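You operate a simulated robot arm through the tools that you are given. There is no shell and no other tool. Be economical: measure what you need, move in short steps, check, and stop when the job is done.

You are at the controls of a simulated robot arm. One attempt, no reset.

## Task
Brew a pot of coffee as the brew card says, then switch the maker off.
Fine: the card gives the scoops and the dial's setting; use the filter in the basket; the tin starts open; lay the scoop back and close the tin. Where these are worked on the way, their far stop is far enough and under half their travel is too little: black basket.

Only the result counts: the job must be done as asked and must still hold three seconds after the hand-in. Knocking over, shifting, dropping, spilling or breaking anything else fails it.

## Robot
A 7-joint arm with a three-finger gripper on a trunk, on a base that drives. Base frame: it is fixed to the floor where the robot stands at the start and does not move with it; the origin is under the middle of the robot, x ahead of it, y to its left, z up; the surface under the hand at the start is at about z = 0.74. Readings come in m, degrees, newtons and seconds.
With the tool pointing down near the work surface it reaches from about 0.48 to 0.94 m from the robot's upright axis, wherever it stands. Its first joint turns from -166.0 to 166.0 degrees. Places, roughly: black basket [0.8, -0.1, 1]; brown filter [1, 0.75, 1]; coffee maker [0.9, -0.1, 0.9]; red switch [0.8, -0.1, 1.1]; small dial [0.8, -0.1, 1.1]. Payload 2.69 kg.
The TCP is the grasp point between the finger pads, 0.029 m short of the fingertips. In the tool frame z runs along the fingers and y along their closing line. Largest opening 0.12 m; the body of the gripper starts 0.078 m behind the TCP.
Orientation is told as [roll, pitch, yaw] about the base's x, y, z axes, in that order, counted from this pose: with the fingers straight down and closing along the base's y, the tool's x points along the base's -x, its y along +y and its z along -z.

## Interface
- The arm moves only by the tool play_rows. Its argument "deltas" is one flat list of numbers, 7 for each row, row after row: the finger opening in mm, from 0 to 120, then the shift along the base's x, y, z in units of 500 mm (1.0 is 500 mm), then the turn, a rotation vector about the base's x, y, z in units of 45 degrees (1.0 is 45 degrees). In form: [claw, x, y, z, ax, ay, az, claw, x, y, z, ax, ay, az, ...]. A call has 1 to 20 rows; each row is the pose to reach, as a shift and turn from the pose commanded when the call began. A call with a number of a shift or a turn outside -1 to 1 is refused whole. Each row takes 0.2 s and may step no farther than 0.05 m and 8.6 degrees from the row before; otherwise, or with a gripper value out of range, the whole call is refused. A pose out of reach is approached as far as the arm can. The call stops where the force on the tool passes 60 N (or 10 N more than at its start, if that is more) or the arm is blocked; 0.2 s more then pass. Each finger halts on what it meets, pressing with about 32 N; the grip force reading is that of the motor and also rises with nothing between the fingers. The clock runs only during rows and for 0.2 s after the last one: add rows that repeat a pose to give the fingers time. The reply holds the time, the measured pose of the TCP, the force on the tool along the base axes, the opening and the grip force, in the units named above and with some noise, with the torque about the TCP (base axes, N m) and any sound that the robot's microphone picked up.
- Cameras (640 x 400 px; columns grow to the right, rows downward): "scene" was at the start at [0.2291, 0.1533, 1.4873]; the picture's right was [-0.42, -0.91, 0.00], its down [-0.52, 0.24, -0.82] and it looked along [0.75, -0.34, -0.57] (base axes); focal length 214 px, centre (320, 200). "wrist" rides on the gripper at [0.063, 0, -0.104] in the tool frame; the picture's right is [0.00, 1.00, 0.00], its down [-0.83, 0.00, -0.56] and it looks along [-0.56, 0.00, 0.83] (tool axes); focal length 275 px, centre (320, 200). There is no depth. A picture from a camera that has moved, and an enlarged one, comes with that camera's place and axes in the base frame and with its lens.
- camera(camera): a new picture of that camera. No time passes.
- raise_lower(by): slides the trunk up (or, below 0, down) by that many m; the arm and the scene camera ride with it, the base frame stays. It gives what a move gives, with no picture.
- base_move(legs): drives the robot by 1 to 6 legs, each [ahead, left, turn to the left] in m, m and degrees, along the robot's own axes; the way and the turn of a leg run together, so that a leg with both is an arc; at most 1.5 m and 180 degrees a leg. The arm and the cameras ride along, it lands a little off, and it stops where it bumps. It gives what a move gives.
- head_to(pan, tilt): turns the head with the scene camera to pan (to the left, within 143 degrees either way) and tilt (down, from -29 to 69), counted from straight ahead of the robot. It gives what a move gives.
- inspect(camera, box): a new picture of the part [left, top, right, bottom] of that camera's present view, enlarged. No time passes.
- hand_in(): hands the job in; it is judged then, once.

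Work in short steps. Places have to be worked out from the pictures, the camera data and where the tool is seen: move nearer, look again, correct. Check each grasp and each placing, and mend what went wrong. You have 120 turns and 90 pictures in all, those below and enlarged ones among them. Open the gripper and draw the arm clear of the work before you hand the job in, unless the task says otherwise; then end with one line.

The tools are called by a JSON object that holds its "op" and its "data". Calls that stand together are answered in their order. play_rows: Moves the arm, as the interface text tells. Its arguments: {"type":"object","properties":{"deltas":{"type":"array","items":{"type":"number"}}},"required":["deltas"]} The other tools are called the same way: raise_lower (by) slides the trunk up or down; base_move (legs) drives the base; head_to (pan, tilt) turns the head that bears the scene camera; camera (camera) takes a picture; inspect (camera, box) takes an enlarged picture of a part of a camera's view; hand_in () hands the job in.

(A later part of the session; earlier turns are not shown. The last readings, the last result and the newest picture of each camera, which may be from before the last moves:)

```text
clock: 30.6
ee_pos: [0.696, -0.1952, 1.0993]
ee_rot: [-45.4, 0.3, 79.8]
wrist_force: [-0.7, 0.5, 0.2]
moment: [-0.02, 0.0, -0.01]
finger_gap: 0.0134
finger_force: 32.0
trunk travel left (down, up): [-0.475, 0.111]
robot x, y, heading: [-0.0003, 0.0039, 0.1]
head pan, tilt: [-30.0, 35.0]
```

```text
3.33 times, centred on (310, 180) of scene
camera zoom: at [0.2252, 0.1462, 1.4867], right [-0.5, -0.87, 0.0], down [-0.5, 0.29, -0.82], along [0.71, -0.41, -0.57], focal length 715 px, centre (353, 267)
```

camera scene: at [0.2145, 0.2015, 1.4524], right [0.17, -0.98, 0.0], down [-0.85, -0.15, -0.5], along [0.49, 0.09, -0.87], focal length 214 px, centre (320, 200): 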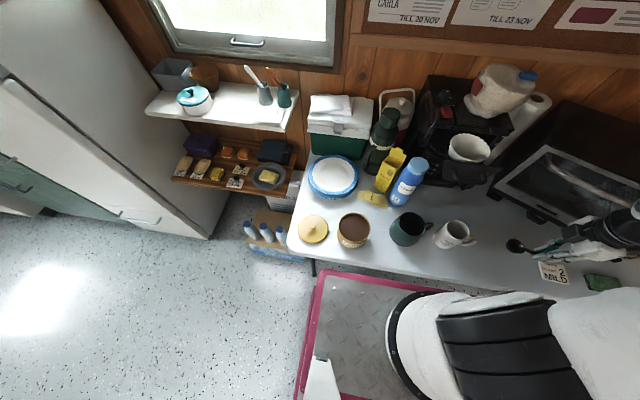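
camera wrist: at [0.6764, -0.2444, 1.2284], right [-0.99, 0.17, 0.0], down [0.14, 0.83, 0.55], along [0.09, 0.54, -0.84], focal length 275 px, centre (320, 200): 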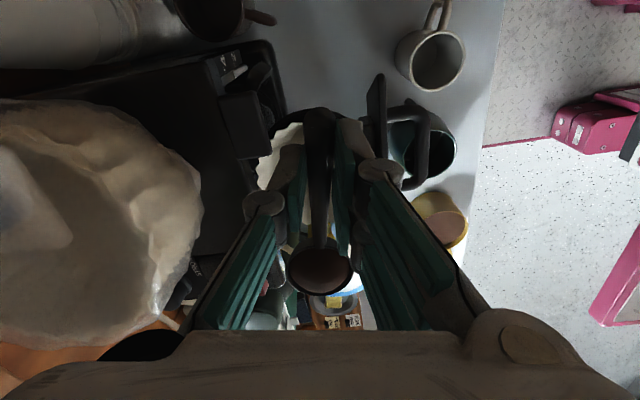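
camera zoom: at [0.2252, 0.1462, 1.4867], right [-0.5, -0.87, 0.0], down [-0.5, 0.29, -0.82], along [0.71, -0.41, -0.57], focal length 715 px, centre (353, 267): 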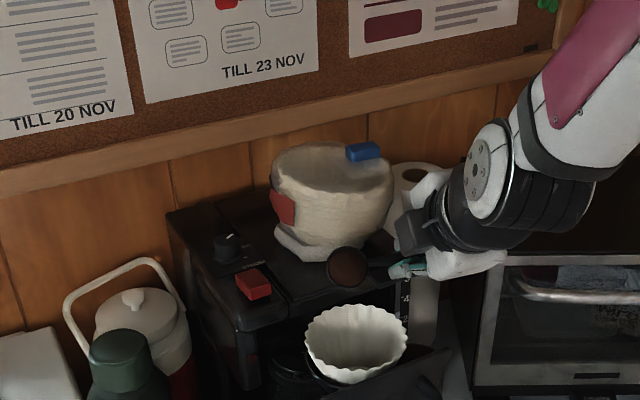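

Still full, and above the filter. I roll on by another 45°, then 35°.

{"op": "play_rows", "data": {"deltas": [0, 0, 0, 0, -0.03, -0.17, 0, 0, 0, 0, 0, -0.06, -0.34, 0, 0, 0, 0, 0, -0.087, -0.51, 0, 0, 0, 0, 0, -0.116, -0.68, 0, 0, 0, 0, 0, -0.145, -0.85, 0, 0, 0, 0, 0, -0.168, -0.986, 0]}}

{"op": "play_rows", "data": {"deltas": [0, 0, 0, 0, -0.03, -0.17, 0, 0, 0, 0, 0, -0.06, -0.34, 0, 0, 0, 0, 0, -0.087, -0.51, 0, 0, 0, 0, 0, -0.116, -0.68, 0, 0, 0, 0, 0, -0.13, -0.76, 0, 0, 0, 0, 0, -0.13, -0.76, 0]}}

{"op": "inspect", "data": {"camera": "scene", "box": [230, 120, 390, 240]}}

```text
clock: 32.0
ee_pos: [0.697, -0.1947, 1.1007]
ee_rot: [-90.3, -0.1, 79.7]
wrist_force: [-0.4, 0.3, 0.3]
moment: [0.03, 0.07, 0.01]
finger_gap: 0.0134
finger_force: 31.4
trunk travel left (down, up): [-0.475, 0.111]
robot x, y, heading: [-0.0005, 0.0031, 0.0]
head pan, tilt: [-30.0, 35.0]
```

```text
clock: 33.1
ee_pos: [0.6963, -0.1928, 1.1086]
ee_rot: [-123.4, -0.9, 80.2]
wrist_force: [0.9, -0.5, 24.2]
moment: [0.98, 1.91, 0.03]
finger_gap: 0.0132
finger_force: 32.0
trunk travel left (down, up): [-0.475, 0.111]
robot x, y, heading: [-0.0007, 0.0002, 0.3]
head pan, tilt: [-30.0, 35.0]
stopped in row 5: the force on the tool passed its limit at 72 N (the readings are from after the stop); the commanded pose is now the measured one
```

```text
3.33 times, centred on (310, 180) of scene
camera zoom: at [0.2243, 0.1463, 1.4869], right [-0.5, -0.87, 0.0], down [-0.5, 0.29, -0.82], along [0.71, -0.41, -0.57], focal length 715 px, centre (353, 267)
```

zoom: 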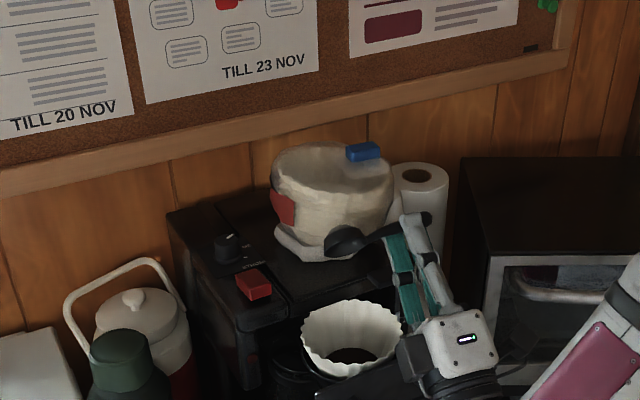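

Grounds landed in the filter, but the hand touched the basket panel at 123°. I back off by lifting and rolling back; next time I stop at about 105° and stay higher.

{"op": "play_rows", "data": {"deltas": [0, 0, 0, 0.04, 0, 0, 0, 0, 0, 0, 0.08, 0.03, 0.17, 0, 0, 0, 0, 0.1, 0.06, 0.34, 0, 0, 0, 0, 0.1, 0.087, 0.51, 0, 0, 0, 0, 0.1, 0.116, 0.68, 0, 0, 0, 0, 0.1, 0.145, 0.85, 0, 0, 0, 0, 0.1, 0.168, 0.986, 0]}}

{"op": "play_rows", "data": {"deltas": [0, 0, 0, 0, 0.03, 0.17, 0, 0, 0, 0, 0, 0.06, 0.34, 0, 0, 0, 0, 0, 0.087, 0.51, 0, 0, 0, 0, 0, 0.116, 0.68, 0, 0, 0, 0, 0, 0.145, 0.85, 0, 0, 0, 0, 0, 0.168, 0.986, 0]}}

{"op": "inspect", "data": {"camera": "scene", "box": [260, 170, 380, 260]}}

```text
clock: 34.7
ee_pos: [0.6959, -0.1945, 1.1547]
ee_rot: [-77.8, -0.4, 79.5]
wrist_force: [0.2, -0.5, -0.2]
moment: [0.0, 0.01, 0.05]
finger_gap: 0.0134
finger_force: 31.6
trunk travel left (down, up): [-0.475, 0.111]
robot x, y, heading: [-0.003, 0.0021, 0.1]
head pan, tilt: [-30.0, 35.0]
```

```text
clock: 36.1
ee_pos: [0.7016, -0.1843, 1.1543]
ee_rot: [-38.5, -1.9, 81.0]
wrist_force: [-0.5, 0.4, -0.1]
moment: [0.05, -0.04, 0.01]
finger_gap: 0.0134
finger_force: 32.4
out of reach, approached as far as the arm can: row 5, 6
trunk travel left (down, up): [-0.475, 0.111]
robot x, y, heading: [-0.0004, -0.0005, 0.2]
head pan, tilt: [-30.0, 35.0]
```

```text
4.44 times, centred on (320, 215) of scene
camera zoom: at [0.2249, 0.146, 1.4867], right [-0.5, -0.87, 0.0], down [-0.5, 0.29, -0.82], along [0.71, -0.41, -0.57], focal length 953 px, centre (320, 133)
```

zoom: 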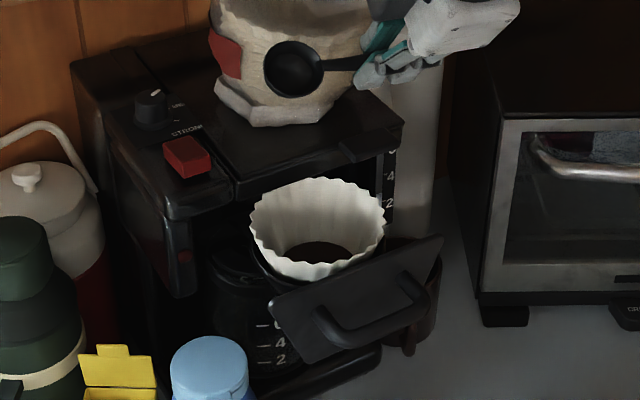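

One scoop is in, cleanly. I head back toward the tin, first moving sideways, then checking the tilt.

{"op": "play_rows", "data": {"deltas": [0, -0.05, 0.06, -0.02, 0, 0, 0, 0, -0.1, 0.12, -0.04, 0, 0, 0, 0, -0.15, 0.18, -0.06, 0, 0, 0, 0, -0.2, 0.24, -0.06, 0, 0, 0, 0, -0.2, 0.24, -0.06, 0, 0, 0]}}

```text
clock: 37.3
ee_pos: [0.613, -0.0662, 1.1314]
ee_rot: [-38.1, -1.8, 81.2]
wrist_force: [0.2, 0.3, 0.4]
moment: [-0.02, 0.05, -0.03]
finger_gap: 0.0135
finger_force: 31.6
out of reach, approached as far as the arm can: row 4, 5
trunk travel left (down, up): [-0.475, 0.111]
robot x, y, heading: [0.0011, 0.0001, 0.1]
head pan, tilt: [-30.0, 35.0]
```

The reach limit seems to be a joint limit in this arm shape. I try unrolling here, lowering slightly.

{"op": "play_rows", "data": {"deltas": [0, -0.02, 0.02, -0.03, 0.03, 0.17, 0, 0, -0.04, 0.04, -0.06, 0.058, 0.34, 0, 0, -0.06, 0.06, -0.09, 0.087, 0.51, 0, 0, -0.08, 0.08, -0.12, 0.116, 0.68, 0, 0, -0.1, 0.1, -0.15, 0.142, 0.833, 0]}}

{"op": "camera", "data": {"camera": "scene"}}

```text
clock: 38.4
ee_pos: [0.5629, 0.1206, 1.129]
ee_rot: [-12.8, -16.8, 101.5]
wrist_force: [-0.3, -0.4, -0.4]
moment: [0.01, 0.0, -0.02]
finger_gap: 0.0133
finger_force: 32.8
out of reach, approached as far as the arm can: row 1, 2, 3
trunk travel left (down, up): [-0.475, 0.111]
robot x, y, heading: [-0.0016, -0.0001, -0.0]
head pan, tilt: [-30.0, 35.0]
stopped in row 5: the arm was blocked; the commanded pose is now the measured one
```

```text
48 pictures are left
camera scene: at [0.2283, 0.1539, 1.4841], right [-0.41, -0.91, 0.0], down [-0.55, 0.25, -0.8], along [0.73, -0.33, -0.6], focal length 214 px, centre (320, 200)
```

scene: 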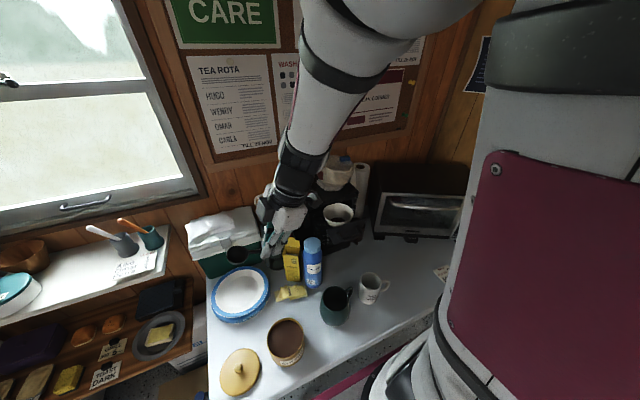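

The arm swung toward the head and was stopped, with nothing knocked over: mugs, bottle and box all stand. I now bring the hand to the known tin hover pose, level at yaw 80.

{"op": "play_rows", "data": {"deltas": [0, -0.02, -0.01, -0.06, -0.06, 0.045, -0.07, 0, -0.045, -0.02, -0.12, -0.12, 0.09, -0.14, 0, -0.065, -0.03, -0.18, -0.19, 0.14, -0.22, 0, -0.09, -0.038, -0.24, -0.25, 0.185, -0.29, 0, -0.11, -0.045, -0.3, -0.31, 0.235, -0.36, 0, -0.13, -0.05, -0.36, -0.376, 0.28, -0.436]}}

{"op": "camera", "data": {"camera": "scene"}}

```text
clock: 39.0
ee_pos: [0.547, 0.1212, 1.1024]
ee_rot: [-10.2, -23.2, 93.2]
wrist_force: [-0.3, 1.1, -0.2]
moment: [-0.03, -0.01, 0.0]
finger_gap: 0.0135
finger_force: 31.7
trunk travel left (down, up): [-0.475, 0.111]
robot x, y, heading: [0.0004, -0.0017, 0.2]
head pan, tilt: [-30.0, 35.0]
stopped in row 3: the arm was blocked; the commanded pose is now the measured one
```

```text
47 pictures are left
camera scene: at [0.232, 0.1723, 1.4789], right [-0.21, -0.98, 0.0], down [-0.63, 0.13, -0.76], along [0.75, -0.16, -0.64], focal length 214 px, centre (320, 200)
```

scene: 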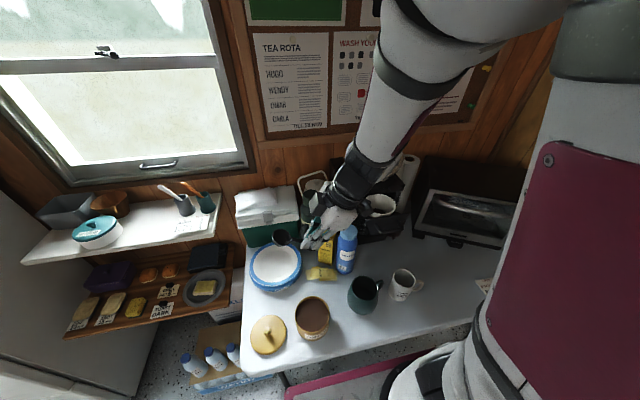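

The arm's elbow presses against the head. I turn the head away to the left, and move the hand outward to relax the elbow.

{"op": "head_to", "data": {"pan": 70, "tilt": 35}}

{"op": "play_rows", "data": {"deltas": [0, 0.02, -0.02, 0.02, 0, 0, 0, 0, 0.04, -0.06, 0.04, 0, 0, 0, 0, 0.06, -0.1, 0.06, 0, 0, 0, 0, 0.08, -0.14, 0.06, 0, 0, 0]}}

```text
clock: 40.8
ee_pos: [0.5459, 0.1216, 1.1]
ee_rot: [-10.0, -22.5, 93.5]
wrist_force: [-0.7, -1.0, -0.1]
moment: [-0.01, -0.03, -0.02]
finger_gap: 0.0136
finger_force: 32.0
trunk travel left (down, up): [-0.475, 0.111]
robot x, y, heading: [-0.0021, 0.0006, -0.1]
head pan, tilt: [70.0, 35.0]
```

```text
clock: 41.8
ee_pos: [0.5857, 0.0525, 1.131]
ee_rot: [-10.0, -22.6, 93.6]
wrist_force: [-0.2, 0.7, 0.0]
moment: [-0.02, -0.02, -0.04]
finger_gap: 0.0135
finger_force: 32.2
trunk travel left (down, up): [-0.475, 0.111]
robot x, y, heading: [-0.0027, -0.0005, -0.1]
head pan, tilt: [70.0, 35.0]
```

Free again. I level the hand here to yaw 80.

{"op": "play_rows", "data": {"deltas": [0, 0.01, -0.02, 0, -0.12, 0.062, -0.064, 0, 0.02, -0.04, 0, -0.245, 0.125, -0.13, 0, 0.03, -0.06, 0, -0.367, 0.187, -0.194, 0, 0.04, -0.08, 0, -0.489, 0.249, -0.258]}}

{"op": "head_to", "data": {"pan": 40, "tilt": 45}}

{"op": "camera", "data": {"camera": "scene"}}

```text
clock: 42.8
ee_pos: [0.6054, 0.0117, 1.1301]
ee_rot: [0.1, 0.1, 79.5]
wrist_force: [-1.2, 0.3, 0.1]
moment: [0.04, 0.0, -0.02]
finger_gap: 0.0135
finger_force: 32.1
trunk travel left (down, up): [-0.475, 0.111]
robot x, y, heading: [0.002, -0.0014, 0.1]
head pan, tilt: [70.0, 35.0]
```

```text
clock: 43.8
ee_pos: [0.6053, 0.0122, 1.131]
ee_rot: [-0.1, 0.0, 79.7]
wrist_force: [-0.6, 0.2, 0.2]
moment: [-0.01, 0.01, 0.0]
finger_gap: 0.0135
finger_force: 31.6
trunk travel left (down, up): [-0.475, 0.111]
robot x, y, heading: [0.0038, -0.0014, 0.1]
head pan, tilt: [40.0, 45.0]
```

```text
46 pictures are left
camera scene: at [0.2113, 0.2422, 1.4719], right [0.64, -0.77, 0.0], down [-0.54, -0.45, -0.71], along [0.54, 0.45, -0.71], focal length 214 px, centre (320, 200)
```

scene: 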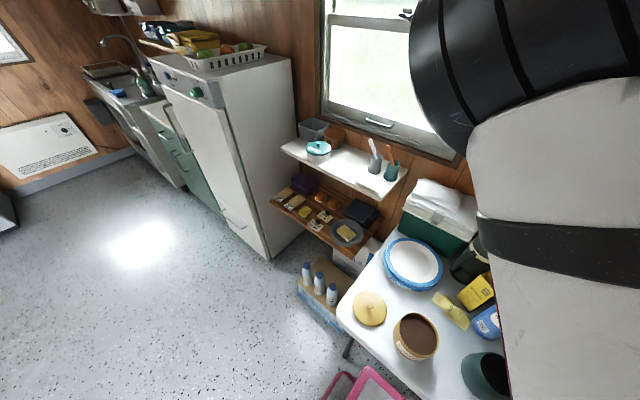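

Elbow is high near the head. I back the base 13 cm so the arm works less folded.

{"op": "base_move", "data": {"legs": [[-0.13, 0, 0]]}}

{"op": "play_rows", "data": {"deltas": [0, 0.02, 0.02, -0.06, 0, 0, 0, 0, 0.03, 0.06, -0.12, 0, 0, 0, 0, 0.04, 0.1, -0.18, 0, 0, 0, 0, 0.04, 0.12, -0.24, 0, 0, 0, 0, 0.04, 0.13, -0.3, 0, 0, 0]}}

{"op": "camera", "data": {"camera": "scene"}}

```text
clock: 45.0
ee_pos: [0.4758, 0.0128, 1.1297]
ee_rot: [-0.1, 0.0, 79.6]
wrist_force: [-0.7, 0.1, 0.2]
moment: [-0.02, 0.02, 0.01]
finger_gap: 0.0136
finger_force: 31.5
trunk travel left (down, up): [-0.475, 0.111]
robot x, y, heading: [-0.1305, -0.0015, -0.2]
head pan, tilt: [40.0, 45.0]
```

```text
clock: 46.2
ee_pos: [0.495, 0.0769, 0.9798]
ee_rot: [-0.1, 0.1, 79.7]
wrist_force: [-0.3, -0.4, 0.2]
moment: [0.01, 0.02, -0.04]
finger_gap: 0.0135
finger_force: 31.9
trunk travel left (down, up): [-0.475, 0.111]
robot x, y, heading: [-0.1324, -0.0006, 0.3]
head pan, tilt: [40.0, 45.0]
```

```text
45 pictures are left
camera scene: at [0.0809, 0.242, 1.4719], right [0.64, -0.77, 0.0], down [-0.54, -0.45, -0.71], along [0.54, 0.45, -0.71], focal length 214 px, centre (320, 200)
```

scene: 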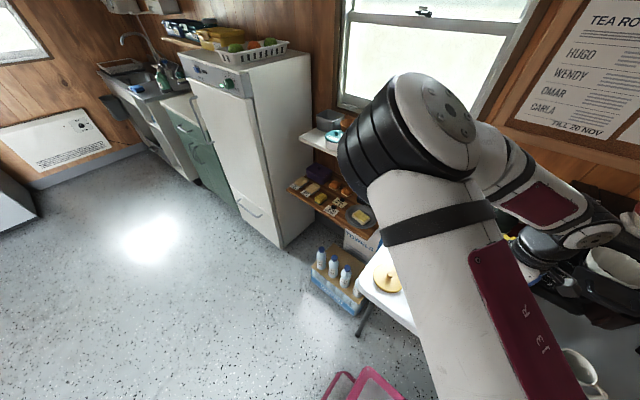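

Elbow is now clear of the head. I tilt over the tin as before and check with the wrist camera.

{"op": "play_rows", "data": {"deltas": [0, 0, 0.01, 0, -0.16, 0.027, 0, 0, 0.002, 0.02, -0.02, -0.33, 0.056, 0, 0, 0.004, 0.03, -0.04, -0.5, 0.085, 0, 0, 0.005, 0.039, -0.06, -0.67, 0.114, 0, 0, 0.005, 0.039, -0.08, -0.84, 0.143, 0, 0, 0.005, 0.039, -0.092, -0.986, 0.168, 0]}}

{"op": "inspect", "data": {"camera": "wrist", "box": [220, 100, 420, 340]}}

```text
clock: 47.6
ee_pos: [0.4979, 0.0975, 0.9343]
ee_rot: [-0.7, 45.2, 79.4]
wrist_force: [-0.1, 1.2, 0.5]
moment: [0.0, -0.04, 0.01]
finger_gap: 0.0134
finger_force: 31.5
trunk travel left (down, up): [-0.475, 0.111]
robot x, y, heading: [-0.1315, 0.0006, 0.3]
head pan, tilt: [40.0, 45.0]
```

```text
1.67 times, centred on (320, 220) of wrist
camera zoom: at [0.5031, 0.1255, 1.0515], right [-0.99, 0.17, -0.01], down [0.17, 0.97, -0.2], along [-0.03, -0.2, -0.98], focal length 459 px, centre (320, 167)
```

zoom: 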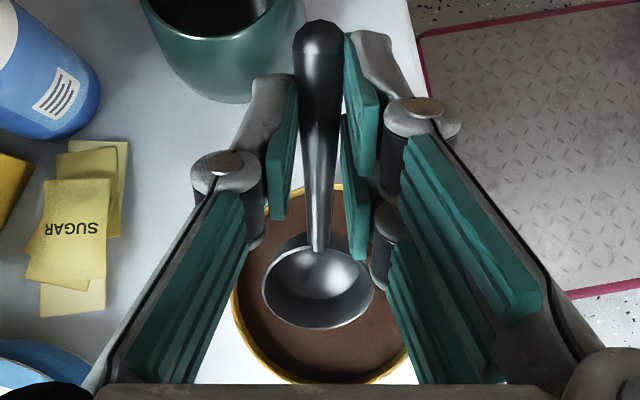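

Same picture as before; the bowl is empty. I dip to z≈0.847, then level and lift as before.

{"op": "play_rows", "data": {"deltas": [0, 0, 0, -0.08, 0, 0, 0, 0, 0, 0, -0.14, 0, 0, 0, 0, 0, 0, -0.166, 0, 0, 0, 0, 0, 0, -0.175, 0, 0, 0]}}

{"op": "play_rows", "data": {"deltas": [0, 0, 0, 0.01, 0.17, -0.029, 0, 0, 0, 0, 0.02, 0.35, -0.06, 0, 0, 0, 0, 0.036, 0.52, -0.089, 0, 0, 0, 0, 0.07, 0.69, -0.118, 0, 0, 0, 0, 0.12, 0.86, -0.147, 0, 0, 0, 0, 0.18, 0.986, -0.168, 0, 0, 0, 0, 0.24, 0.986, -0.168, 0]}}

{"op": "inspect", "data": {"camera": "wrist", "box": [220, 100, 420, 340]}}

```text
clock: 48.6
ee_pos: [0.4976, 0.0982, 0.8491]
ee_rot: [-0.8, 45.1, 79.3]
wrist_force: [-1.7, 0.6, 16.5]
moment: [0.54, 0.0, 0.05]
finger_gap: 0.0134
finger_force: 31.9
trunk travel left (down, up): [-0.475, 0.111]
robot x, y, heading: [-0.1304, -0.0049, -0.1]
head pan, tilt: [40.0, 45.0]
```

```text
clock: 50.2
ee_pos: [0.4985, 0.0982, 0.968]
ee_rot: [0.0, 0.0, 79.7]
wrist_force: [1.0, -0.6, 0.3]
moment: [-0.01, 0.02, -0.01]
finger_gap: 0.0132
finger_force: 32.4
trunk travel left (down, up): [-0.475, 0.111]
robot x, y, heading: [-0.1277, 0.001, -0.1]
head pan, tilt: [40.0, 45.0]
```

```text
1.67 times, centred on (320, 220) of wrist
camera zoom: at [0.4879, 0.0351, 1.0706], right [-0.98, 0.17, 0.0], down [0.14, 0.82, 0.56], along [0.1, 0.55, -0.83], focal length 459 px, centre (320, 167)
```

zoom: 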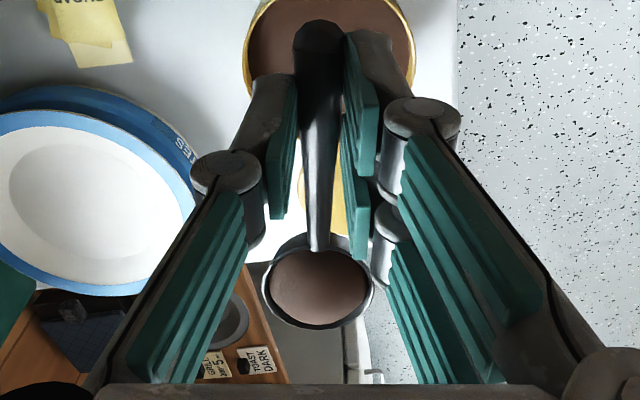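

Second scoop is full. I lift and carry it to the same pouring spot, a bit higher.

{"op": "play_rows", "data": {"deltas": [0, 0, 0, 0.08, 0, 0, 0, 0, 0, 0, 0.16, 0, 0, 0, 0, 0, 0, 0.24, 0, 0, 0, 0, 0.02, -0.03, 0.31, 0, 0, 0, 0, 0.065, -0.095, 0.31, 0, 0, 0, 0, 0.11, -0.16, 0.31, 0, 0, 0, 0, 0.155, -0.225, 0.31, 0, 0, 0, 0, 0.2, -0.29, 0.31, 0, 0, 0, 0, 0.245, -0.355, 0.31, 0, 0, 0, 0, 0.29, -0.42, 0.31, 0, 0, 0, 0, 0.335, -0.485, 0.31, 0, 0, 0, 0, 0.37, -0.545, 0.31, 0, 0, 0, 0, 0.395, -0.585, 0.31, 0, 0, 0]}}

{"op": "camera", "data": {"camera": "wrist"}}

{"op": "head_to", "data": {"pan": -25, "tilt": 35}}

{"op": "camera", "data": {"camera": "scene"}}

```text
clock: 53.0
ee_pos: [0.6896, -0.1865, 1.1206]
ee_rot: [-0.1, -0.1, 79.7]
wrist_force: [-0.2, -0.5, -0.2]
moment: [0.02, 0.01, 0.0]
finger_gap: 0.0133
finger_force: 31.7
out of reach, approached as far as the arm can: row 13
trunk travel left (down, up): [-0.475, 0.111]
robot x, y, heading: [-0.1305, -0.0004, -0.0]
head pan, tilt: [40.0, 45.0]
```

```text
42 pictures are left
camera wrist: at [0.6789, -0.2485, 1.2246], right [-0.98, 0.17, 0.0], down [0.14, 0.82, 0.56], along [0.1, 0.55, -0.83], focal length 275 px, centre (320, 200)
```

wrist: 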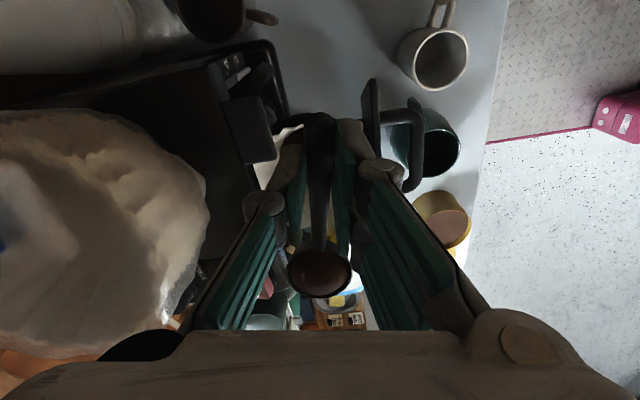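

```text
clock: 54.4
ee_pos: [0.6893, -0.1857, 1.1205]
ee_rot: [0.0, 0.1, 79.6]
wrist_force: [0.8, -0.3, 0.7]
moment: [-0.06, -0.01, -0.03]
finger_gap: 0.0132
finger_force: 31.9
trunk travel left (down, up): [-0.475, 0.111]
robot x, y, heading: [-0.1294, -0.0013, -0.3]
head pan, tilt: [-25.0, 35.0]
```

```text
41 pictures are left
camera scene: at [0.0986, 0.1527, 1.4867], right [-0.42, -0.91, 0.0], down [-0.52, 0.24, -0.82], along [0.74, -0.35, -0.57], focal length 214 px, centre (320, 200)
```

scene: 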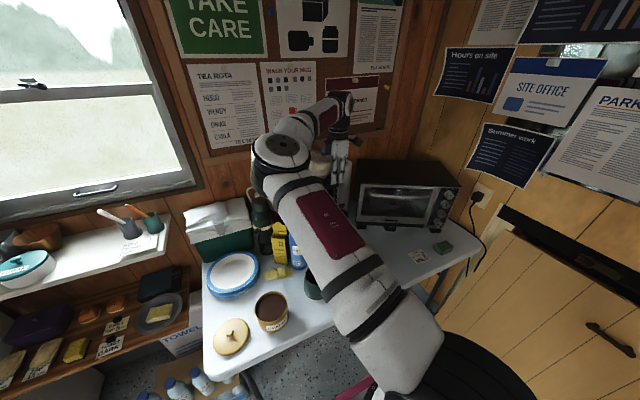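

The bowl is over the filter. I roll the first 45° with small correction, checking that the arm follows.

{"op": "play_rows", "data": {"deltas": [0, 0, 0, 0, -0.03, -0.17, 0, 0, 0, 0, 0, -0.06, -0.34, 0, 0, 0, 0, 0, -0.087, -0.51, 0, 0, 0.007, -0.008, 0, -0.116, -0.68, 0, 0, 0.014, -0.016, 0, -0.145, -0.85, 0, 0, 0.014, -0.016, 0, -0.168, -0.986, 0]}}

{"op": "inspect", "data": {"camera": "wrist", "box": [160, 60, 480, 340]}}

```text
clock: 55.8
ee_pos: [0.6968, -0.1932, 1.1215]
ee_rot: [-45.2, -0.4, 79.8]
wrist_force: [0.5, 0.1, -0.7]
moment: [-0.03, -0.01, 0.01]
finger_gap: 0.0133
finger_force: 32.0
trunk travel left (down, up): [-0.475, 0.111]
robot x, y, heading: [-0.1323, -0.0028, 0.0]
head pan, tilt: [-25.0, 35.0]
```

```text
1.43 times, centred on (320, 200) of wrist
camera zoom: at [0.613, -0.2438, 1.1942], right [-0.69, 0.13, -0.71], down [-0.24, 0.89, 0.4], along [0.68, 0.45, -0.58], focal length 393 px, centre (320, 200)
```

zoom: 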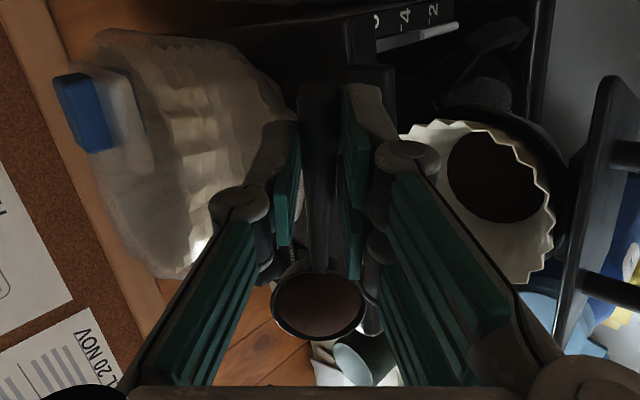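

Arm follows, and the first scoop is seen inside the filter. I roll on to about 107° to empty it, then return.

{"op": "play_rows", "data": {"deltas": [0, 0, -0.008, 0, -0.03, -0.17, 0, 0, 0, -0.008, 0, -0.06, -0.34, 0, 0, 0, -0.008, 0, -0.087, -0.51, 0, 0, 0, -0.008, 0, -0.116, -0.68, 0, 0, 0, -0.008, 0, -0.145, -0.85, 0, 0, 0, -0.008, 0, -0.168, -0.986, 0]}}

{"op": "play_rows", "data": {"deltas": [0, 0, 0, 0, -0.03, -0.17, 0, 0, 0, 0, 0, -0.065, -0.38, 0, 0, 0, 0, 0, -0.065, -0.38, 0, 0, 0, 0, 0, -0.065, -0.38, 0]}}

{"op": "camera", "data": {"camera": "wrist"}}

{"op": "camera", "data": {"camera": "scene"}}

```text
clock: 57.2
ee_pos: [0.6963, -0.1978, 1.1226]
ee_rot: [-90.2, -0.6, 80.3]
wrist_force: [-0.2, -1.1, -0.2]
moment: [0.03, 0.05, 0.03]
finger_gap: 0.0133
finger_force: 31.9
trunk travel left (down, up): [-0.475, 0.111]
robot x, y, heading: [-0.1316, -0.0006, -0.0]
head pan, tilt: [-25.0, 35.0]
```

```text
refused: row 2 steps farther than a row can; nothing moved
```

```text
39 pictures are left
camera wrist: at [0.5833, -0.2428, 1.1203], right [0.0, 0.01, -1.0], down [-0.41, 0.91, 0.0], along [0.91, 0.41, 0.01], focal length 275 px, centre (320, 200)
```

wrist: 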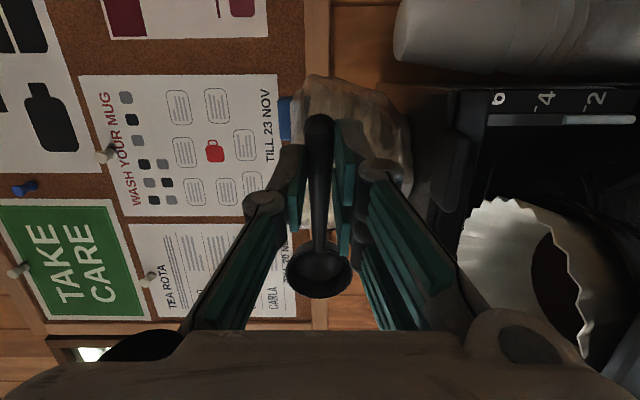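

```text
38 pictures are left
camera scene: at [0.0984, 0.1526, 1.4867], right [-0.42, -0.91, 0.0], down [-0.52, 0.24, -0.82], along [0.74, -0.35, -0.57], focal length 214 px, centre (320, 200)
```

scene: 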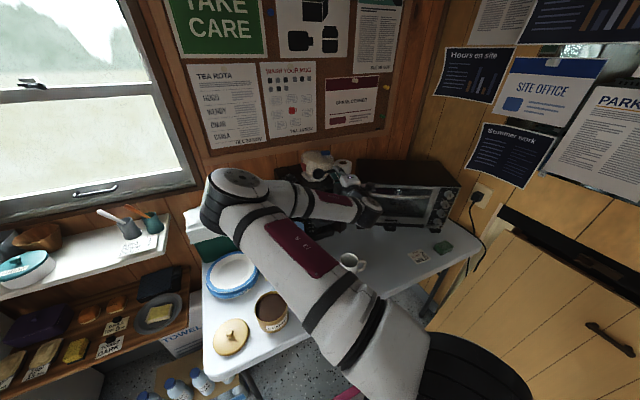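

It seems emptied at 90°; I roll another 15° to be sure and zoom in.

{"op": "play_rows", "data": {"deltas": [0, 0, 0, 0, -0.03, -0.17, 0, 0, 0, 0, 0, -0.058, -0.34, 0, 0, 0, 0, 0, -0.058, -0.34, 0]}}

{"op": "inspect", "data": {"camera": "wrist", "box": [260, 160, 640, 398]}}

```text
clock: 58.0
ee_pos: [0.6959, -0.1972, 1.1215]
ee_rot: [-105.7, -0.6, 80.5]
wrist_force: [0.3, -0.2, 0.4]
moment: [-0.02, 0.01, 0.01]
finger_gap: 0.0136
finger_force: 32.1
trunk travel left (down, up): [-0.475, 0.111]
robot x, y, heading: [-0.1313, -0.0011, -0.0]
head pan, tilt: [-25.0, 35.0]
```

```text
1.68 times, centred on (450, 279) of wrist
camera zoom: at [0.5875, -0.2434, 1.0923], right [0.27, -0.04, -0.96], down [-0.39, 0.91, -0.14], along [0.88, 0.41, 0.23], focal length 463 px, centre (102, 67)
```

zoom: 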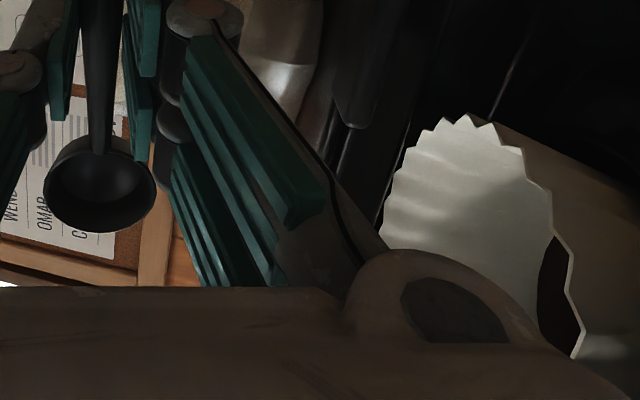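

Bowl empty; two scoops are in. I roll back the same way.

{"op": "play_rows", "data": {"deltas": [0, 0, 0, 0, 0.03, 0.17, 0, 0, 0, 0, 0, 0.058, 0.34, 0, 0, 0, 0, 0, 0.087, 0.51, 0, 0, 0, 0, 0, 0.116, 0.68, 0, 0, 0, 0, 0, 0.145, 0.85, 0, 0, 0, 0, 0, 0.168, 0.986, 0]}}

{"op": "play_rows", "data": {"deltas": [0, -0.01, 0.01, 0, 0.03, 0.17, 0, 0, -0.02, 0.02, 0, 0.058, 0.34, 0, 0, -0.03, 0.03, 0, 0.087, 0.51, 0, 0, -0.04, 0.04, 0, 0.116, 0.68, 0, 0, -0.04, 0.04, 0, 0.145, 0.85, 0, 0, -0.04, 0.04, 0, 0.168, 0.986, 0]}}

{"op": "play_rows", "data": {"deltas": [0, 0, 0, 0, 0.03, 0.17, 0, 0, 0, 0, 0, 0.057, 0.336, 0]}}

```text
clock: 59.4
ee_pos: [0.6963, -0.1971, 1.1217]
ee_rot: [-60.5, -0.6, 79.9]
wrist_force: [0.4, 0.6, -0.7]
moment: [-0.01, -0.02, -0.01]
finger_gap: 0.0136
finger_force: 31.8
trunk travel left (down, up): [-0.475, 0.111]
robot x, y, heading: [-0.13, 0.0002, -0.1]
head pan, tilt: [-25.0, 35.0]
```

```text
clock: 60.8
ee_pos: [0.6754, -0.1781, 1.1216]
ee_rot: [-15.4, -0.1, 79.7]
wrist_force: [0.0, -0.4, -0.4]
moment: [0.02, -0.01, -0.01]
finger_gap: 0.0136
finger_force: 31.9
trunk travel left (down, up): [-0.475, 0.111]
robot x, y, heading: [-0.131, 0.0011, -0.2]
head pan, tilt: [-25.0, 35.0]
```

```text
clock: 61.4
ee_pos: [0.676, -0.1772, 1.1216]
ee_rot: [-0.1, 0.1, 79.7]
wrist_force: [-0.2, 0.6, 0.9]
moment: [-0.04, -0.01, 0.01]
finger_gap: 0.0133
finger_force: 32.0
trunk travel left (down, up): [-0.475, 0.111]
robot x, y, heading: [-0.1274, -0.0027, 0.0]
head pan, tilt: [-25.0, 35.0]
```

Level and empty. I carry the scoop back to where it lay and lower to just above the table.

{"op": "play_rows", "data": {"deltas": [0, -0.065, -0.06, 0, 0, 0, 0, 0, -0.13, -0.125, 0, 0, 0, 0, 0, -0.195, -0.19, 0, 0, 0, 0, 0, -0.26, -0.25, 0, 0, 0, 0, 0, -0.325, -0.31, -0.02, 0, 0, 0, 0, -0.393, -0.373, -0.05, 0, 0, 0, 0, -0.393, -0.373, -0.14, 0, 0, 0, 0, -0.393, -0.373, -0.23, 0, 0, 0, 0, -0.393, -0.373, -0.32, 0, 0, 0, 0, -0.393, -0.373, -0.41, 0, 0, 0, 0, -0.393, -0.373, -0.5, 0, 0, 0, 0, -0.393, -0.373, -0.59, 0, 0, 0, 0, -0.393, -0.373, -0.64, 0, 0, 0, 0, -0.393, -0.373, -0.67, 0, 0, 0]}}

{"op": "inspect", "data": {"camera": "wrist", "box": [160, 60, 480, 340]}}

```text
clock: 64.4
ee_pos: [0.4809, -0.2514, 0.8412]
ee_rot: [-0.3, 0.2, 79.7]
wrist_force: [-1.1, 0.2, -0.2]
moment: [0.01, 0.0, 0.02]
finger_gap: 0.0134
finger_force: 31.8
out of reach, approached as far as the arm can: row 3, 4, 5, 6, 7, 8, 9, 10, 11, 12, 13, 14
trunk travel left (down, up): [-0.475, 0.111]
robot x, y, heading: [-0.1291, 0.0012, 0.3]
head pan, tilt: [-25.0, 35.0]
```

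```text
1.43 times, centred on (320, 200) of wrist
camera zoom: at [0.4694, -0.3135, 0.9453], right [-0.98, 0.17, -0.01], down [0.14, 0.82, 0.55], along [0.1, 0.54, -0.83], focal length 393 px, centre (320, 200)
```

zoom: 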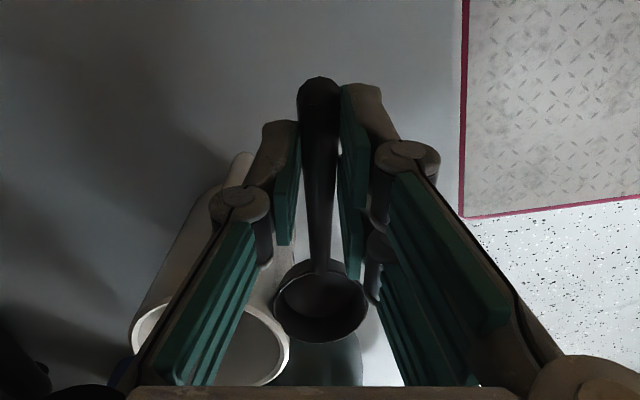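

A joint limit held the hand short at y=-0.25, next to the white mug. I lift straight up, then shift the base right to bring the spot into reach.

{"op": "play_rows", "data": {"deltas": [0, -0.01, 0, 0.06, 0, 0, 0, 0, -0.01, 0, 0.15, 0, 0, 0, 0, -0.01, 0, 0.24, 0, 0, 0, 0, -0.01, 0, 0.3, 0, 0, 0]}}

{"op": "camera", "data": {"camera": "wrist"}}

{"op": "base_move", "data": {"legs": [[0, -0.17, 0]]}}

```text
clock: 65.4
ee_pos: [0.4731, -0.2507, 0.9931]
ee_rot: [-0.1, 0.0, 79.7]
wrist_force: [-0.8, 0.0, -0.4]
moment: [0.02, 0.02, 0.0]
finger_gap: 0.0133
finger_force: 31.1
trunk travel left (down, up): [-0.475, 0.111]
robot x, y, heading: [-0.1281, 0.0011, 0.1]
head pan, tilt: [-25.0, 35.0]
```

```text
35 pictures are left
camera wrist: at [0.4622, -0.3131, 1.0978], right [-0.98, 0.17, 0.0], down [0.14, 0.82, 0.56], along [0.1, 0.55, -0.83], focal length 275 px, centre (320, 200)
```

wrist: 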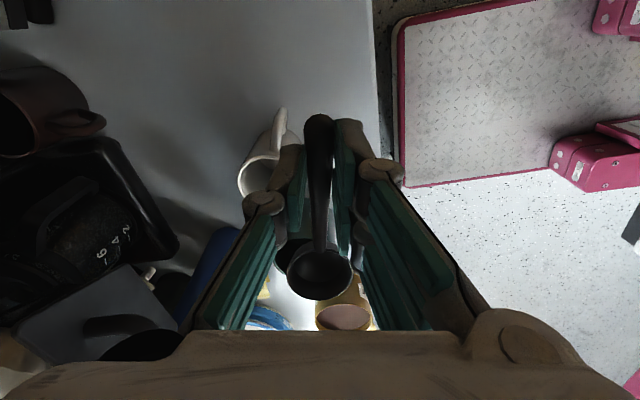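

```text
clock: 66.9
ee_pos: [0.4729, -0.4234, 0.9934]
ee_rot: [-0.3, 0.0, 79.6]
wrist_force: [0.6, 0.4, 0.3]
moment: [-0.02, 0.01, 0.0]
finger_gap: 0.0132
finger_force: 32.3
trunk travel left (down, up): [-0.475, 0.111]
robot x, y, heading: [-0.1331, -0.1694, -0.2]
head pan, tilt: [-25.0, 35.0]
```

Mug untouched. Now I go to the original scoop spot and lower it.

{"op": "play_rows", "data": {"deltas": [0, 0.007, 0.06, -0.05, 0, 0, 0, 0, 0.013, 0.12, -0.11, 0, 0, 0, 0, 0.013, 0.12, -0.2, 0, 0, 0, 0, 0.013, 0.12, -0.29, 0, 0, 0, 0, 0.013, 0.12, -0.37, 0, 0, 0, 0, 0.013, 0.12, -0.41, 0, 0, 0, 0, 0.013, 0.12, -0.434, 0, 0, 0]}}

{"op": "inspect", "data": {"camera": "wrist", "box": [160, 60, 480, 340]}}

```text
clock: 68.5
ee_pos: [0.4787, -0.3623, 0.777]
ee_rot: [-0.2, 0.0, 79.6]
wrist_force: [-0.5, 1.7, 2.4]
moment: [-0.03, 0.06, -0.01]
finger_gap: 0.0132
finger_force: 31.6
trunk travel left (down, up): [-0.475, 0.111]
robot x, y, heading: [-0.1331, -0.1749, -0.4]
head pan, tilt: [-25.0, 35.0]
```

```text
1.43 times, centred on (320, 200) of wrist
camera zoom: at [0.4676, -0.4249, 0.8802], right [-0.98, 0.18, 0.0], down [0.14, 0.82, 0.56], along [0.1, 0.55, -0.83], focal length 393 px, centre (320, 200)
```

zoom: 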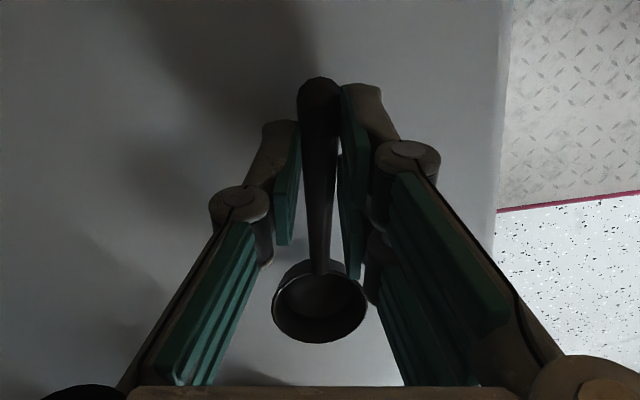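

Light contact with the table (2.4 N). I open and lift off.

{"op": "play_rows", "data": {"deltas": [20, 0, 0, -0.002, 0, 0, 0, 40, 0, 0, -0.002, 0, 0, 0, 40, 0, 0, -0.002, 0, 0, 0, 40, 0, 0, 0.06, 0, 0, 0, 40, 0, 0, 0.15, 0, 0, 0, 50, 0, 0, 0.24, 0, 0, 0, 60, 0, 0, 0.33, 0, 0, 0]}}

{"op": "camera", "data": {"camera": "wrist"}}

{"op": "camera", "data": {"camera": "scene"}}

```text
clock: 70.1
ee_pos: [0.4787, -0.3629, 0.9418]
ee_rot: [-0.2, -0.1, 79.5]
wrist_force: [0.3, -0.7, 0.3]
moment: [-0.02, 0.02, 0.01]
finger_gap: 0.06
finger_force: 0.0
trunk travel left (down, up): [-0.475, 0.111]
robot x, y, heading: [-0.1307, -0.1702, 0.2]
head pan, tilt: [-25.0, 35.0]
```

```text
33 pictures are left
camera wrist: at [0.4683, -0.4251, 1.0454], right [-0.98, 0.18, 0.0], down [0.15, 0.82, 0.56], along [0.1, 0.55, -0.83], focal length 275 px, centre (320, 200)
```

wrist: 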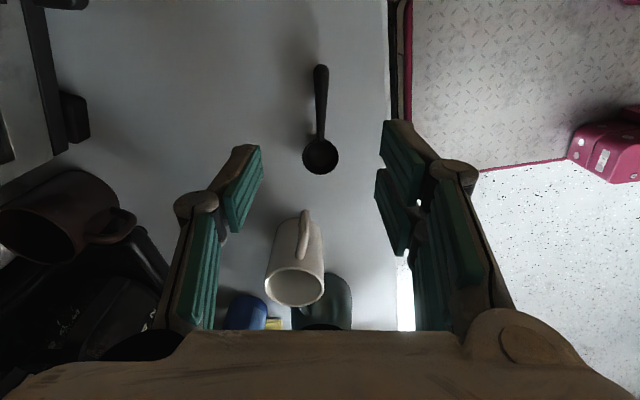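

```text
32 pictures are left
camera scene: at [0.099, -0.0187, 1.4866], right [-0.42, -0.91, 0.0], down [-0.52, 0.24, -0.82], along [0.74, -0.35, -0.57], focal length 214 px, centre (320, 200)
```

scene: 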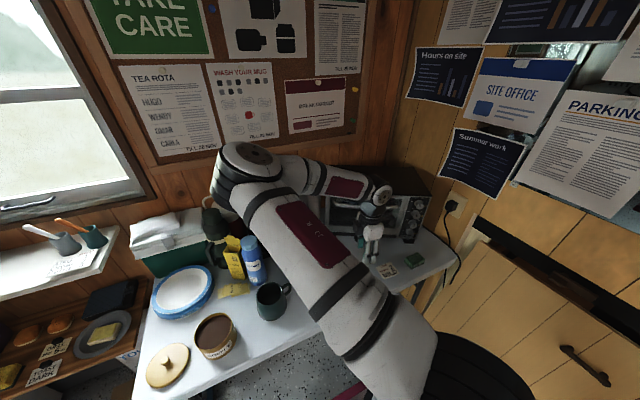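

Scoop lies as before. Next is the lid: its knob is at about (0.496, 0.280). I lift, and drive the base left so lid and tin are comfortably in reach.

{"op": "play_rows", "data": {"deltas": [60, 0, 0, 0.09, 0, 0, 0, 60, 0, 0.02, 0.18, 0, 0, 0, 60, 0, 0.05, 0.26, 0, 0, 0]}}

{"op": "base_move", "data": {"legs": [[0, 0.27, 0]]}}

{"op": "play_rows", "data": {"deltas": [60, 0.005, 0.09, 0, 0, 0, 0, 60, 0.01, 0.18, 0, 0, 0, 0, 60, 0.015, 0.27, 0, 0, 0, 0, 60, 0.02, 0.36, 0, 0, 0, 0, 60, 0.025, 0.45, 0, 0, 0, 0, 60, 0.03, 0.54, 0, 0, 0, 0, 60, 0.034, 0.62, 0, 0, 0, 0, 60, 0.034, 0.68, 0, 0, 0, 0]}}

{"op": "camera", "data": {"camera": "wrist"}}

```text
clock: 70.9
ee_pos: [0.4785, -0.3391, 1.0721]
ee_rot: [-0.1, 0.0, 79.5]
wrist_force: [0.3, -0.1, 0.7]
moment: [0.02, 0.02, 0.01]
finger_gap: 0.0598
finger_force: 0.1
trunk travel left (down, up): [-0.475, 0.111]
robot x, y, heading: [-0.1304, -0.1717, -0.2]
head pan, tilt: [-25.0, 35.0]
```

```text
clock: 72.8
ee_pos: [0.48, -0.0657, 1.0727]
ee_rot: [-0.3, 0.1, 79.5]
wrist_force: [-0.1, 0.4, 0.3]
moment: [-0.01, 0.0, 0.02]
finger_gap: 0.0601
finger_force: 0.0
trunk travel left (down, up): [-0.475, 0.111]
robot x, y, heading: [-0.1254, 0.0979, -0.3]
head pan, tilt: [-25.0, 35.0]
```

```text
clock: 74.6
ee_pos: [0.4973, 0.2761, 1.0721]
ee_rot: [-0.4, -0.1, 79.5]
wrist_force: [0.8, 0.0, -0.6]
moment: [0.05, 0.04, -0.01]
finger_gap: 0.0598
finger_force: 0.1
trunk travel left (down, up): [-0.475, 0.111]
robot x, y, heading: [-0.127, 0.1019, -0.1]
head pan, tilt: [-25.0, 35.0]
```

```text
31 pictures are left
camera wrist: at [0.4855, 0.213, 1.1751], right [-0.98, 0.18, 0.0], down [0.14, 0.82, 0.56], along [0.1, 0.55, -0.83], focal length 275 px, centre (320, 200)
```

wrist: 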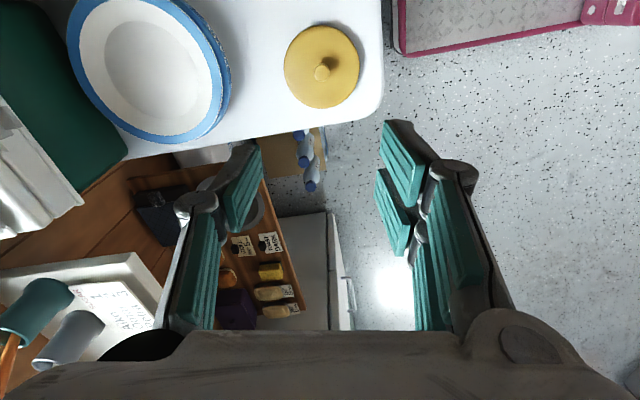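

Lid knob at about (0.496, 0.273). I descend over it to z≈0.81 and look.

{"op": "play_rows", "data": {"deltas": [50, -0.002, -0.006, -0.09, 0, 0, 0, 50, -0.002, -0.006, -0.18, 0, 0, 0, 50, -0.002, -0.006, -0.27, 0, 0, 0, 50, -0.002, -0.006, -0.36, 0, 0, 0, 50, -0.002, -0.006, -0.44, 0, 0, 0, 50, -0.002, -0.006, -0.52, 0, 0, 0]}}

{"op": "inspect", "data": {"camera": "wrist", "box": [160, 60, 480, 340]}}

```text
clock: 76.0
ee_pos: [0.4949, 0.273, 0.8119]
ee_rot: [-0.3, 0.0, 79.5]
wrist_force: [-0.1, 0.4, -0.2]
moment: [0.0, 0.01, 0.0]
finger_gap: 0.0499
finger_force: 0.1
trunk travel left (down, up): [-0.475, 0.111]
robot x, y, heading: [-0.1336, 0.1034, 0.1]
head pan, tilt: [-25.0, 35.0]
```

```text
1.43 times, centred on (320, 200) of wrist
camera zoom: at [0.4847, 0.21, 0.9153], right [-0.98, 0.18, 0.0], down [0.14, 0.82, 0.56], along [0.1, 0.55, -0.83], focal length 393 px, centre (320, 200)
```

zoom: 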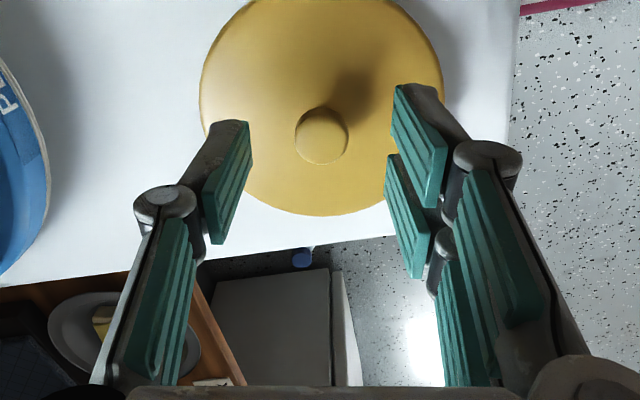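

Centred. I go down 2 cm more and close on the knob.

{"op": "play_rows", "data": {"deltas": [50, 0.002, -0.002, -0.02, 0, 0, 0, 50, 0.002, -0.002, -0.044, 0, 0, 0, 0, 0.002, -0.002, -0.044, 0, 0, 0, 0, 0.002, -0.002, -0.044, 0, 0, 0]}}

{"op": "inspect", "data": {"camera": "wrist", "box": [160, 60, 480, 340]}}

```text
clock: 77.0
ee_pos: [0.4979, 0.2709, 0.7895]
ee_rot: [-0.3, 0.1, 79.6]
wrist_force: [1.0, -0.7, 0.9]
moment: [0.01, 0.01, 0.01]
finger_gap: 0.0199
finger_force: 32.1
trunk travel left (down, up): [-0.475, 0.111]
robot x, y, heading: [-0.1329, 0.1037, -0.0]
head pan, tilt: [-25.0, 35.0]
```

```text
1.43 times, centred on (320, 200) of wrist
camera zoom: at [0.4858, 0.209, 0.8938], right [-0.98, 0.18, 0.0], down [0.14, 0.82, 0.56], along [0.1, 0.55, -0.83], focal length 393 px, centre (320, 200)
```

zoom: 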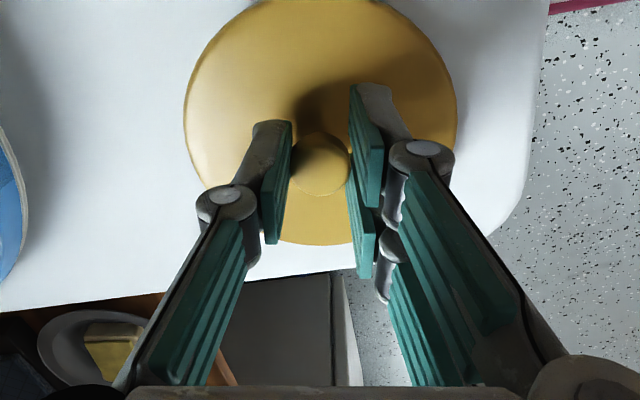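

Knob gripped (20 mm). I lift and move over the tin at (0.501, 0.139), holding 6 cm above, then look.

{"op": "play_rows", "data": {"deltas": [0, 0, 0, 0.08, 0, 0, 0, 0, 0, 0, 0.16, 0, 0, 0, 0, 0, 0, 0.24, 0, 0, 0, 0, 0.002, -0.09, 0.24, 0, 0, 0, 0, 0.006, -0.18, 0.24, 0, 0, 0, 0, 0.008, -0.264, 0.24, 0, 0, 0, 0, 0.008, -0.264, 0.22, 0, 0, 0]}}

{"op": "head_to", "data": {"pan": 5, "tilt": 50}}

{"op": "camera", "data": {"camera": "scene"}}

{"op": "camera", "data": {"camera": "wrist"}}

```text
clock: 78.6
ee_pos: [0.5, 0.1381, 0.8997]
ee_rot: [-0.3, 0.1, 79.5]
wrist_force: [-0.2, 0.0, 0.5]
moment: [0.01, -0.02, -0.04]
finger_gap: 0.0202
finger_force: 32.0
trunk travel left (down, up): [-0.475, 0.111]
robot x, y, heading: [-0.129, 0.1035, -0.0]
head pan, tilt: [-25.0, 35.0]
```

```text
clock: 79.5
ee_pos: [0.5006, 0.1393, 0.8998]
ee_rot: [-0.3, 0.1, 79.7]
wrist_force: [0.5, -0.9, -0.3]
moment: [0.0, -0.02, -0.01]
finger_gap: 0.0199
finger_force: 32.7
trunk travel left (down, up): [-0.475, 0.111]
robot x, y, heading: [-0.1252, 0.1005, -0.1]
head pan, tilt: [5.0, 50.0]
```

```text
28 pictures are left
camera scene: at [0.0962, 0.2983, 1.465], right [0.08, -1.0, 0.0], down [-0.76, -0.06, -0.64], along [0.64, 0.05, -0.77], focal length 214 px, centre (320, 200)
```

scene: 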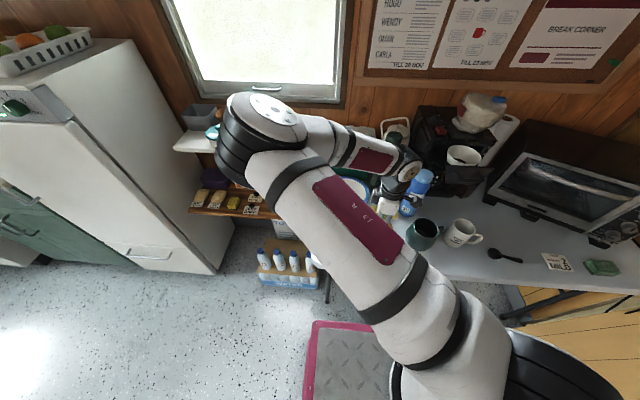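

```text
27 pictures are left
camera wrist: at [0.4896, 0.0764, 1.0035], right [-0.98, 0.18, 0.0], down [0.14, 0.82, 0.56], along [0.1, 0.55, -0.83], focal length 275 px, centre (320, 200)
```

wrist: 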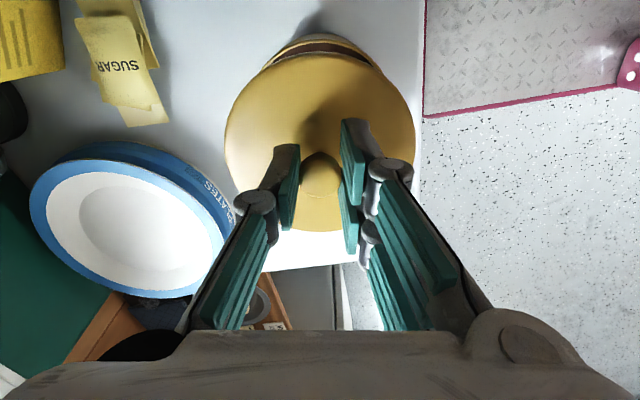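

The near rim of the tin confirms the centre (0.502, 0.137). I lower until contact is felt.

{"op": "play_rows", "data": {"deltas": [0, 0.002, -0.002, -0.03, 0, 0, 0, 0, 0.002, -0.002, -0.06, 0, 0, 0, 0, 0.002, -0.002, -0.076, 0, 0, 0, 0, 0.002, -0.002, -0.084, 0, 0, 0]}}

{"op": "inspect", "data": {"camera": "wrist", "box": [160, 0, 480, 280]}}

```text
clock: 80.5
ee_pos: [0.5014, 0.1365, 0.8589]
ee_rot: [-0.2, 0.1, 79.4]
wrist_force: [-4.0, -2.9, 22.9]
moment: [0.82, -0.18, 0.1]
finger_gap: 0.0198
finger_force: 32.4
trunk travel left (down, up): [-0.475, 0.111]
robot x, y, heading: [-0.1286, 0.1041, -0.1]
head pan, tilt: [5.0, 50.0]
```

```text
1.43 times, centred on (320, 140) of wrist
camera zoom: at [0.4899, 0.0743, 0.9627], right [-0.98, 0.18, -0.01], down [0.14, 0.82, 0.55], along [0.1, 0.55, -0.83], focal length 393 px, centre (320, 286)
```

zoom: 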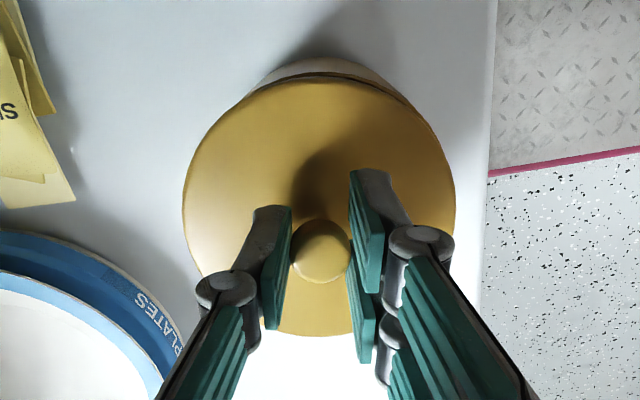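

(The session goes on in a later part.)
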